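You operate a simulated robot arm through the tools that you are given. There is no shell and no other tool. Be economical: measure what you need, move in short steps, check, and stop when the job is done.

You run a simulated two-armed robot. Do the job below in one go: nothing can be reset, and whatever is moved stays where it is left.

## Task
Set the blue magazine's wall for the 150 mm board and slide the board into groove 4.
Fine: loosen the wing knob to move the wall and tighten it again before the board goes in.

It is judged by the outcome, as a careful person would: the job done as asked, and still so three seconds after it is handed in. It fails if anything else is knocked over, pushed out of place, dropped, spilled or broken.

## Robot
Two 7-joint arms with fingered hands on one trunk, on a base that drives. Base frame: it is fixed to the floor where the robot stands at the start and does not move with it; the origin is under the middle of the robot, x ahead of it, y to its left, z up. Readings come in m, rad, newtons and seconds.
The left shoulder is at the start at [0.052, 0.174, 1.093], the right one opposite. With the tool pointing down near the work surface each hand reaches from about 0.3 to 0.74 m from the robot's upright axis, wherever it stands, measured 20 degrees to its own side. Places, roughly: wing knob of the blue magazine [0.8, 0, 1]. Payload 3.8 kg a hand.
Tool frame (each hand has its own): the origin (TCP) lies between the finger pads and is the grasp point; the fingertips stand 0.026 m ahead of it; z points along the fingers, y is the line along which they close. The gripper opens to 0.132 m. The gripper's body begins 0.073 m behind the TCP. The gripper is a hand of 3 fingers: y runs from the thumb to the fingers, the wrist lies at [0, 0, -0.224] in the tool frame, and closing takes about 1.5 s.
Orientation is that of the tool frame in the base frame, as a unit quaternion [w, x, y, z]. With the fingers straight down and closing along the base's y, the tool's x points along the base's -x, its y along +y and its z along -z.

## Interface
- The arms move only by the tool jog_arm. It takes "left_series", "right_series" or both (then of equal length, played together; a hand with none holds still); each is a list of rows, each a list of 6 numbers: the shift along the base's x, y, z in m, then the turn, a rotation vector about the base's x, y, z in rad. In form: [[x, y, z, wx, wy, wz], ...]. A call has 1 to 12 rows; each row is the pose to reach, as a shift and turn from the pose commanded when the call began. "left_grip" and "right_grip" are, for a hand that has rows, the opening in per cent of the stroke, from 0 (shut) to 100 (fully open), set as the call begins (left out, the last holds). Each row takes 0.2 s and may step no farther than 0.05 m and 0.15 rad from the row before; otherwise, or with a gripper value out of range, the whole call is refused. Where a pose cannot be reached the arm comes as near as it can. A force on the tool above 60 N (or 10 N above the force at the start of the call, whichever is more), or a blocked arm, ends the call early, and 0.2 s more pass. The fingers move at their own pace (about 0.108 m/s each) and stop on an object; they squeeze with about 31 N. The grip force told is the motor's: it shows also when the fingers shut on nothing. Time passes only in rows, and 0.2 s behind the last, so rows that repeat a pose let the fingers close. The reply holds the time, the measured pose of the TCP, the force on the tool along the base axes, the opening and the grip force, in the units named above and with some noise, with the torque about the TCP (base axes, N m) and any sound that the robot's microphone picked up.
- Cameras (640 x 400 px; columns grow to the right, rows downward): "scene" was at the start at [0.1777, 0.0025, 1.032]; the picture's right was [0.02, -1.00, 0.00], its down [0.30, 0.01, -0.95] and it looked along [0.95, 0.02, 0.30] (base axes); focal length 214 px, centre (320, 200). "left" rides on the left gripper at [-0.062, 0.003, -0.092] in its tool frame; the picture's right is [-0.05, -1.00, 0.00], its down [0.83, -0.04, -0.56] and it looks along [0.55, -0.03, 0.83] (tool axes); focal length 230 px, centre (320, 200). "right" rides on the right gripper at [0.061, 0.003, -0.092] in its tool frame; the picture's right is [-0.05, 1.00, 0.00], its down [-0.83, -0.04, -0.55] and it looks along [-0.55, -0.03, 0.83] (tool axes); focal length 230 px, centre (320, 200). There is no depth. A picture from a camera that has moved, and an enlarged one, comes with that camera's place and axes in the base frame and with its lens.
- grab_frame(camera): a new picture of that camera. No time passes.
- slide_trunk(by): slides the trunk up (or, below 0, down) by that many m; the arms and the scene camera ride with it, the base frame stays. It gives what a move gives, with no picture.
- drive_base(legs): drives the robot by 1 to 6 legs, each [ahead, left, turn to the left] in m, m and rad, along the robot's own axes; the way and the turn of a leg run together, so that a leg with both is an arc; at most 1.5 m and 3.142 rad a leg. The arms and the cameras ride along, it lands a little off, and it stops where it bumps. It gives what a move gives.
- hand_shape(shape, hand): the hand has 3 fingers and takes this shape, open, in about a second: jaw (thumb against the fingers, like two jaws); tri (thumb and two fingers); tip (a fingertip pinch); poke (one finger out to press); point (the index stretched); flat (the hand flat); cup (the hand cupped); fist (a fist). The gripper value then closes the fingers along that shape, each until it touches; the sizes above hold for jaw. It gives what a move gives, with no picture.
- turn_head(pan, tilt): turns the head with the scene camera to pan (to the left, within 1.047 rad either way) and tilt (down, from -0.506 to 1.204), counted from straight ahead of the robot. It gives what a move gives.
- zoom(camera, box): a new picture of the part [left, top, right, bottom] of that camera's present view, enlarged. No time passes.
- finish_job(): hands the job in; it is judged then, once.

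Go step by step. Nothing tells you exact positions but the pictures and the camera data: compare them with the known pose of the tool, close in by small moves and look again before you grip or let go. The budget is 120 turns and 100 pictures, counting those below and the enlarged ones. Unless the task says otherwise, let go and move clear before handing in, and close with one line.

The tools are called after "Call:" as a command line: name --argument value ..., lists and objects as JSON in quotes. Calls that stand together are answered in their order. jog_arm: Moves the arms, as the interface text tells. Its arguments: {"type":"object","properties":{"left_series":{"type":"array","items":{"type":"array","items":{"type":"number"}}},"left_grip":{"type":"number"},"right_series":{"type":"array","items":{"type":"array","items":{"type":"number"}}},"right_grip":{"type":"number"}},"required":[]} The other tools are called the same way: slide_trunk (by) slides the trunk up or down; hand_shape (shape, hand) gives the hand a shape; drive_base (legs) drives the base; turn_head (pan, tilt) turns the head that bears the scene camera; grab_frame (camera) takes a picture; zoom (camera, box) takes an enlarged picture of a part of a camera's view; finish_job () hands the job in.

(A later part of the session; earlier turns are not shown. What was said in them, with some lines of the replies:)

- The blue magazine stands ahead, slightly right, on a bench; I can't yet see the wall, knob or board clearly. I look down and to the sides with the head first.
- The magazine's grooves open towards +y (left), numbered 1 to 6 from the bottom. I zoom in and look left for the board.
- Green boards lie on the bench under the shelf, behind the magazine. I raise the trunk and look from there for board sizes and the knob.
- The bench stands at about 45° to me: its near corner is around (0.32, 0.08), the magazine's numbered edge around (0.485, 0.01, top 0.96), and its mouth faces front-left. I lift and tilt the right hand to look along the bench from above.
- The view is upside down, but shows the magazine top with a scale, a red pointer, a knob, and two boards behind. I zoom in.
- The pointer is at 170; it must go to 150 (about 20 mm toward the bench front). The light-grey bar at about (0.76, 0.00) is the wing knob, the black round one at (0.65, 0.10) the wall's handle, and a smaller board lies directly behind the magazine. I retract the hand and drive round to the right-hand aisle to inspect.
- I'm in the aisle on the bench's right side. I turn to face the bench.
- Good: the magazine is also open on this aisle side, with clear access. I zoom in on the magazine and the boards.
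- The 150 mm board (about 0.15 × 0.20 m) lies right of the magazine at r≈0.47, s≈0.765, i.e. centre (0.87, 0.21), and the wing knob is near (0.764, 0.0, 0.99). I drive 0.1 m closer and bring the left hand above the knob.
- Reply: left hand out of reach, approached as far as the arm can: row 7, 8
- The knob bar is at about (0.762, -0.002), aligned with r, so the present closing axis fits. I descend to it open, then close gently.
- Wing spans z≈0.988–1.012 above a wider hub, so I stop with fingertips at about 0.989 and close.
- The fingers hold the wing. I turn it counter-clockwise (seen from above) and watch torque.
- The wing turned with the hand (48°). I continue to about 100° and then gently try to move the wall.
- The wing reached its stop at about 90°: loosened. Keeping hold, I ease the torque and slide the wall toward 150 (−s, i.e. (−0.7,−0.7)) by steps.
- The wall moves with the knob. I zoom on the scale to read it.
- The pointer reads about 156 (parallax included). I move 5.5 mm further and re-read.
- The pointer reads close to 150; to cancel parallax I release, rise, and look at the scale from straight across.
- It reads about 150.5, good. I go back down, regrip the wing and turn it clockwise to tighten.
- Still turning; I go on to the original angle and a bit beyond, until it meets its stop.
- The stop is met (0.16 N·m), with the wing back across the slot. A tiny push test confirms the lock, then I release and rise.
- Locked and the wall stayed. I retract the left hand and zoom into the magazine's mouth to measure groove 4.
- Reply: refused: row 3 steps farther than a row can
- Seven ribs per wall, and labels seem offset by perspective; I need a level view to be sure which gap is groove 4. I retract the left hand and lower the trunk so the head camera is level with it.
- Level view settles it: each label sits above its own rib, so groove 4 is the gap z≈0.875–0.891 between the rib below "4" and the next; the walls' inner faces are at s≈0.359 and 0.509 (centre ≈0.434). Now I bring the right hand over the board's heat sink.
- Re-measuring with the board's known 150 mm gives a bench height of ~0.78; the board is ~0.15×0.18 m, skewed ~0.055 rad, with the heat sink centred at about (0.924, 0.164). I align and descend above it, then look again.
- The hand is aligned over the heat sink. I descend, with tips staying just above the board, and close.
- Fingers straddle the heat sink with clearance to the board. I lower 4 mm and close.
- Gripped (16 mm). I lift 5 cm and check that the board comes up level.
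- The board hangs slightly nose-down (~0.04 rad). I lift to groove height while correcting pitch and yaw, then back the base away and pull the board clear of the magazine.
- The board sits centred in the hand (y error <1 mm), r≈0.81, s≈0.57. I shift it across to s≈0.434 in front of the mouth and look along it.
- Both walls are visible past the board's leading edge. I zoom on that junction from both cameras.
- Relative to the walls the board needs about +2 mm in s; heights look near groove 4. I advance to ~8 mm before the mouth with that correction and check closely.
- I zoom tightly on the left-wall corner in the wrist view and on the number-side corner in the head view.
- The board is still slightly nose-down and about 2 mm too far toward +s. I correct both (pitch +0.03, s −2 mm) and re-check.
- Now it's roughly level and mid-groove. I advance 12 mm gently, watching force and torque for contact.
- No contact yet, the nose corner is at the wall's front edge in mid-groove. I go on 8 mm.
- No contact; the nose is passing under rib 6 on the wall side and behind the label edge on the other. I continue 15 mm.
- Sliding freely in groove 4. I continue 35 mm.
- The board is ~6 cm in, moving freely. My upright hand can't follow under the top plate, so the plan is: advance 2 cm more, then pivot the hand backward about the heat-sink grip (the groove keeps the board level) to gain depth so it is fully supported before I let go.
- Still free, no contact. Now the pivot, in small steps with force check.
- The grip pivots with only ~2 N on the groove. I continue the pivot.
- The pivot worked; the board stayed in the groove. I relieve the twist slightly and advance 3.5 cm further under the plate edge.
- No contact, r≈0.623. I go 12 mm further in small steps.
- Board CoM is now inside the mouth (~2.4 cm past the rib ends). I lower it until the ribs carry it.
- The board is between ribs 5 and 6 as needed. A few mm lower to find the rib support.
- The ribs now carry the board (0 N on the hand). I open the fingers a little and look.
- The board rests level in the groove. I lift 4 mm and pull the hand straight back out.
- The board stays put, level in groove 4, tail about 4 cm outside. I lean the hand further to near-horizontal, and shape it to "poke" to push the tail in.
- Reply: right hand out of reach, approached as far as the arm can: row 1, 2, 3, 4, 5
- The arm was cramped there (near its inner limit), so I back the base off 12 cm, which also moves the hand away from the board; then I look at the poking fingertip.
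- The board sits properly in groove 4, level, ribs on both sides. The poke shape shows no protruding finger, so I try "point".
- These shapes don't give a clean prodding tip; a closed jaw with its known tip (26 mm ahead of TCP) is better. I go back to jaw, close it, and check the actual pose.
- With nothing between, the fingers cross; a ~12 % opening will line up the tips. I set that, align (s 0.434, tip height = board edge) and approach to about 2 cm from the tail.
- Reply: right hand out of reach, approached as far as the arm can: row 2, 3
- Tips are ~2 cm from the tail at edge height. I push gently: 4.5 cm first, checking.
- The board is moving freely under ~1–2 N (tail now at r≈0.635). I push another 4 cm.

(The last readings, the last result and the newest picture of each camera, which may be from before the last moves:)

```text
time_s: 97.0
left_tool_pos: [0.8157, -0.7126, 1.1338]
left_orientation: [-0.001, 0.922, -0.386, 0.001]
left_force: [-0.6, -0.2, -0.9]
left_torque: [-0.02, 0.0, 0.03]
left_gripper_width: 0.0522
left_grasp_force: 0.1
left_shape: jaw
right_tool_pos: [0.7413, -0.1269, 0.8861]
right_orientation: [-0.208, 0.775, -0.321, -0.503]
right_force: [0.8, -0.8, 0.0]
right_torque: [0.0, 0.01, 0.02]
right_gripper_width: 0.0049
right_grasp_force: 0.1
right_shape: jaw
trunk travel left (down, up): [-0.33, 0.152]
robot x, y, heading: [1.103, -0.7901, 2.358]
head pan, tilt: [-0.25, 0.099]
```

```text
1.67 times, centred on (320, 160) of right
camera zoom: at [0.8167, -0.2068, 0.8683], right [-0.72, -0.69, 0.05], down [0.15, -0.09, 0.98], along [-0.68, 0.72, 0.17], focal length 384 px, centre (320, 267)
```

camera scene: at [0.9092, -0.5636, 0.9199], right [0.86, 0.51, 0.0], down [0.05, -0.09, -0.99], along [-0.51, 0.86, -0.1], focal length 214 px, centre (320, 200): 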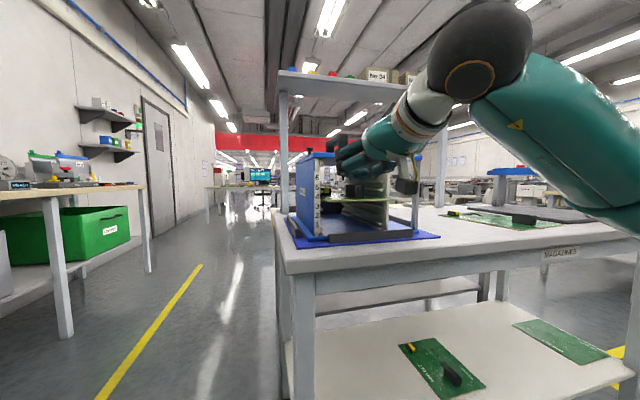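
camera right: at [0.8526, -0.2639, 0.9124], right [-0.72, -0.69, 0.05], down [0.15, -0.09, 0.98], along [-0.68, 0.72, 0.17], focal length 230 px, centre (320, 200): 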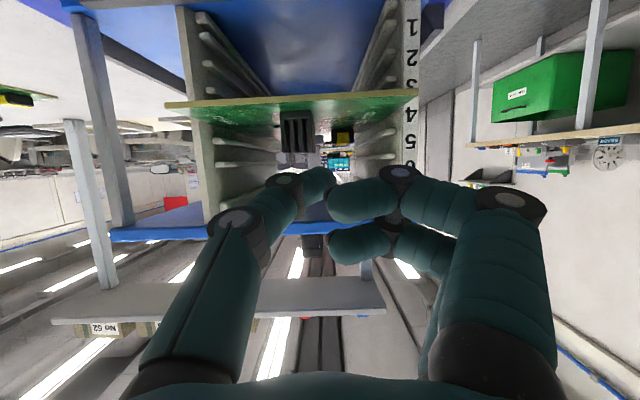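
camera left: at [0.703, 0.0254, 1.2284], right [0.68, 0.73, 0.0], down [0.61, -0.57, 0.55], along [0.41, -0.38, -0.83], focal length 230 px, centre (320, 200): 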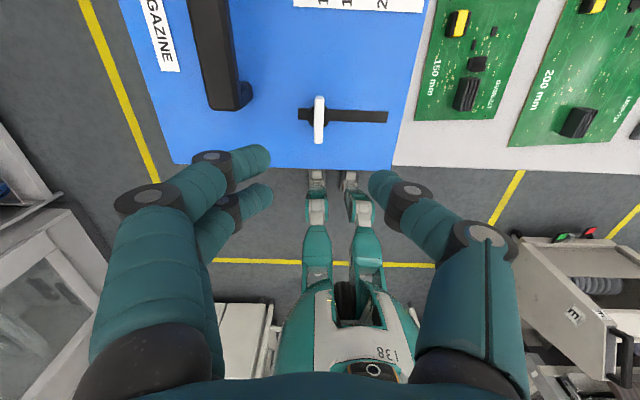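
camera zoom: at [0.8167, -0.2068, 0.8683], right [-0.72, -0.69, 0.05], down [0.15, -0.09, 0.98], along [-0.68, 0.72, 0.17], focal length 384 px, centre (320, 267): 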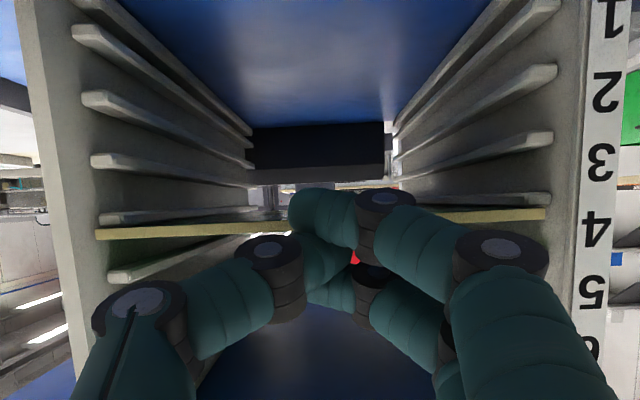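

The tail is now flush with the rib ends, squarely in groove 4. I push another 3 cm so the board sits well inside.

Call:
jog_arm --right_series '[[-0.005, 0.005, 0, 0, 0, 0], [-0.01, 0.01, 0, 0, 0, 0], [-0.015, 0.015, 0, 0, 0, 0], [-0.0205, 0.0205, 0, 0, 0, 0]]'

Call:
jog_arm --right_series '[[0.02, -0.02, 0, 0, 0, 0], [0.045, -0.045, 0, 0, 0, 0], [0.075, -0.075, 0, 0, 0, 0], [0.105, -0.105, 0.01, 0, 0, 0], [0.12, -0.12, 0.02, 0, 0, 0]]'

Call:
zoom --camera "right" --box '[180, 40, 460, 220]'

```text
time_s: 98.0
left_tool_pos: [0.8169, -0.7132, 1.1336]
left_orientation: [-0.001, 0.922, -0.386, 0.0]
left_force: [0.1, 0.1, -0.3]
left_torque: [0.03, 0.02, -0.01]
left_gripper_width: 0.0524
left_grasp_force: 0.0
left_shape: jaw
right_tool_pos: [0.721, -0.1066, 0.8881]
right_orientation: [-0.207, 0.775, -0.32, -0.504]
right_force: [0.4, -0.8, 0.2]
right_torque: [-0.01, 0.02, 0.0]
right_gripper_width: 0.0049
right_grasp_force: 0.0
right_shape: jaw
trunk travel left (down, up): [-0.33, 0.152]
robot x, y, heading: [1.1048, -0.7928, 2.361]
head pan, tilt: [-0.25, 0.099]
```

```text
time_s: 99.2
left_tool_pos: [0.8166, -0.7134, 1.134]
left_orientation: [0.0, 0.922, -0.387, 0.0]
left_force: [0.6, -0.2, 0.2]
left_torque: [0.01, 0.03, -0.03]
left_gripper_width: 0.052
left_grasp_force: 0.1
left_shape: jaw
right_tool_pos: [0.8423, -0.2274, 0.9071]
right_orientation: [-0.208, 0.774, -0.322, -0.503]
right_force: [0.2, -0.4, -0.5]
right_torque: [0.01, 0.0, 0.03]
right_gripper_width: 0.005
right_grasp_force: 0.0
right_shape: jaw
trunk travel left (down, up): [-0.33, 0.152]
robot x, y, heading: [1.1016, -0.7945, 2.354]
head pan, tilt: [-0.25, 0.099]
```

```text
2.22 times, centred on (320, 130) of right
camera zoom: at [0.9163, -0.3066, 0.8882], right [-0.72, -0.69, 0.05], down [0.15, -0.09, 0.98], along [-0.68, 0.72, 0.17], focal length 511 px, centre (320, 356)
```

zoom: 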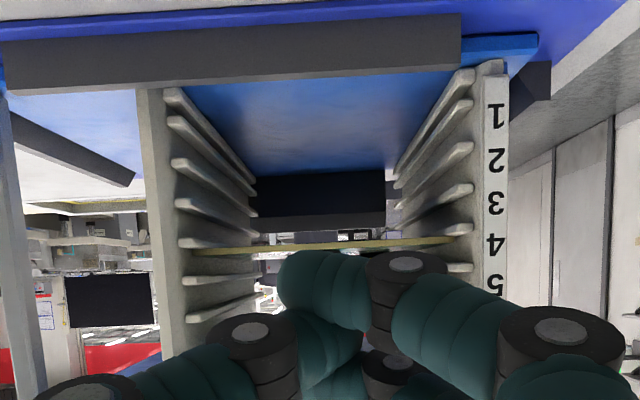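

The board rests on groove 4's ribs on both sides, about 3 cm inside. I back off clear of the bench and take a last look from higher up.

Call:
drive_base --legs '[[-0.15, 0, 0]]'

Call:
slide_trunk --by 0.15

Call:
turn_head --pan -0.3 --tilt 0.3

Call:
grab_frame --camera "scene"

Call:
zoom --camera "scene" --box '[260, 100, 400, 220]'

```text
time_s: 100.6
left_tool_pos: [0.9221, -0.8191, 1.1345]
left_orientation: [-0.001, 0.922, -0.387, 0.0]
left_force: [-0.2, -0.7, 0.3]
left_torque: [0.07, 0.0, -0.05]
left_gripper_width: 0.0526
left_grasp_force: 0.0
left_shape: jaw
right_tool_pos: [0.9484, -0.3331, 0.9079]
right_orientation: [-0.209, 0.775, -0.322, -0.503]
right_force: [0.6, -0.1, 0.1]
right_torque: [0.0, -0.01, 0.02]
right_gripper_width: 0.0049
right_grasp_force: 0.1
right_shape: jaw
trunk travel left (down, up): [-0.33, 0.152]
robot x, y, heading: [1.2069, -0.8979, 2.357]
head pan, tilt: [-0.25, 0.099]
```

```text
time_s: 102.4
left_tool_pos: [0.9217, -0.8182, 1.2844]
left_orientation: [0.0, 0.922, -0.386, 0.001]
left_force: [-1.0, -0.2, 0.0]
left_torque: [-0.02, -0.02, 0.0]
left_gripper_width: 0.0527
left_grasp_force: 0.1
left_shape: jaw
right_tool_pos: [0.9466, -0.3332, 1.0559]
right_orientation: [-0.207, 0.776, -0.321, -0.502]
right_force: [0.7, 0.3, -0.2]
right_torque: [0.02, 0.02, 0.0]
right_gripper_width: 0.0051
right_grasp_force: 0.1
right_shape: jaw
trunk travel left (down, up): [-0.48, 0.002]
robot x, y, heading: [1.2107, -0.8954, 2.359]
head pan, tilt: [-0.25, 0.099]
```

```text
time_s: 103.1
left_tool_pos: [0.9222, -0.8197, 1.284]
left_orientation: [0.0, 0.922, -0.387, 0.0]
left_force: [0.0, 0.9, 0.3]
left_torque: [0.03, 0.03, 0.02]
left_gripper_width: 0.0523
left_grasp_force: 0.1
left_shape: jaw
right_tool_pos: [0.9474, -0.3328, 1.0567]
right_orientation: [-0.208, 0.775, -0.321, -0.503]
right_force: [0.4, -1.4, -0.1]
right_torque: [-0.02, 0.05, 0.02]
right_gripper_width: 0.0049
right_grasp_force: 0.1
right_shape: jaw
trunk travel left (down, up): [-0.48, 0.002]
robot x, y, heading: [1.2099, -0.9005, 2.356]
head pan, tilt: [-0.3, 0.3]
```

```text
7 pictures are left
camera scene: at [1.0899, -0.7377, 1.0874], right [0.88, 0.47, 0.0], down [0.14, -0.26, -0.96], along [-0.45, 0.85, -0.3], focal length 214 px, centre (320, 200)
```

scene: 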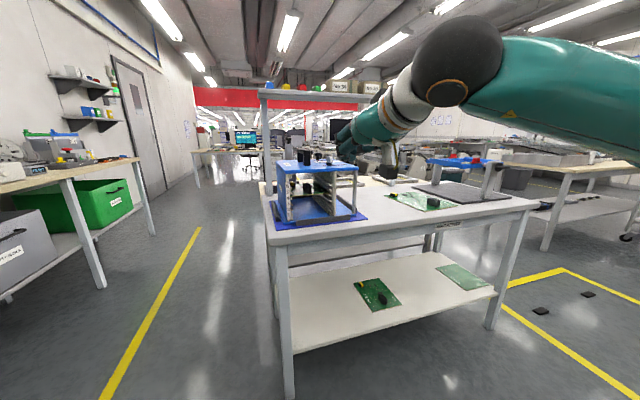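

```text
3.33 times, centred on (330, 160) of scene
camera zoom: at [1.0899, -0.7377, 1.0874], right [0.88, 0.47, 0.0], down [0.14, -0.26, -0.96], along [-0.45, 0.85, -0.3], focal length 715 px, centre (287, 333)
```

zoom: 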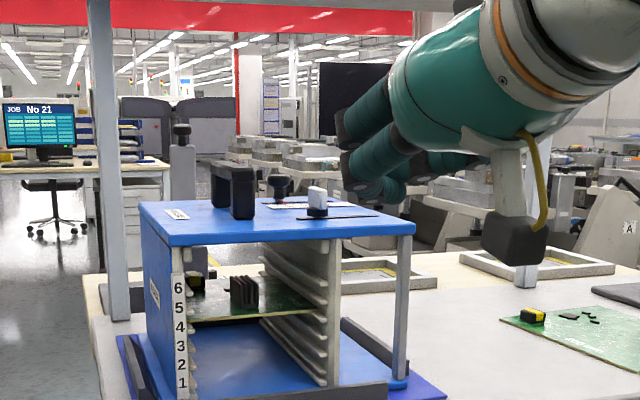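

The board rests inside the magazine in groove 4. The wall is set at 150, the wing is tight across its slot, both hands are clear and nothing else has moved. I hand it in.

Call:
finish_job

```text
The job is handed in.
```

The job is handed in: I set the wall to 150 (it read about 150.5), tightened the wing knob again, and slid the 150 mm board into groove 4.
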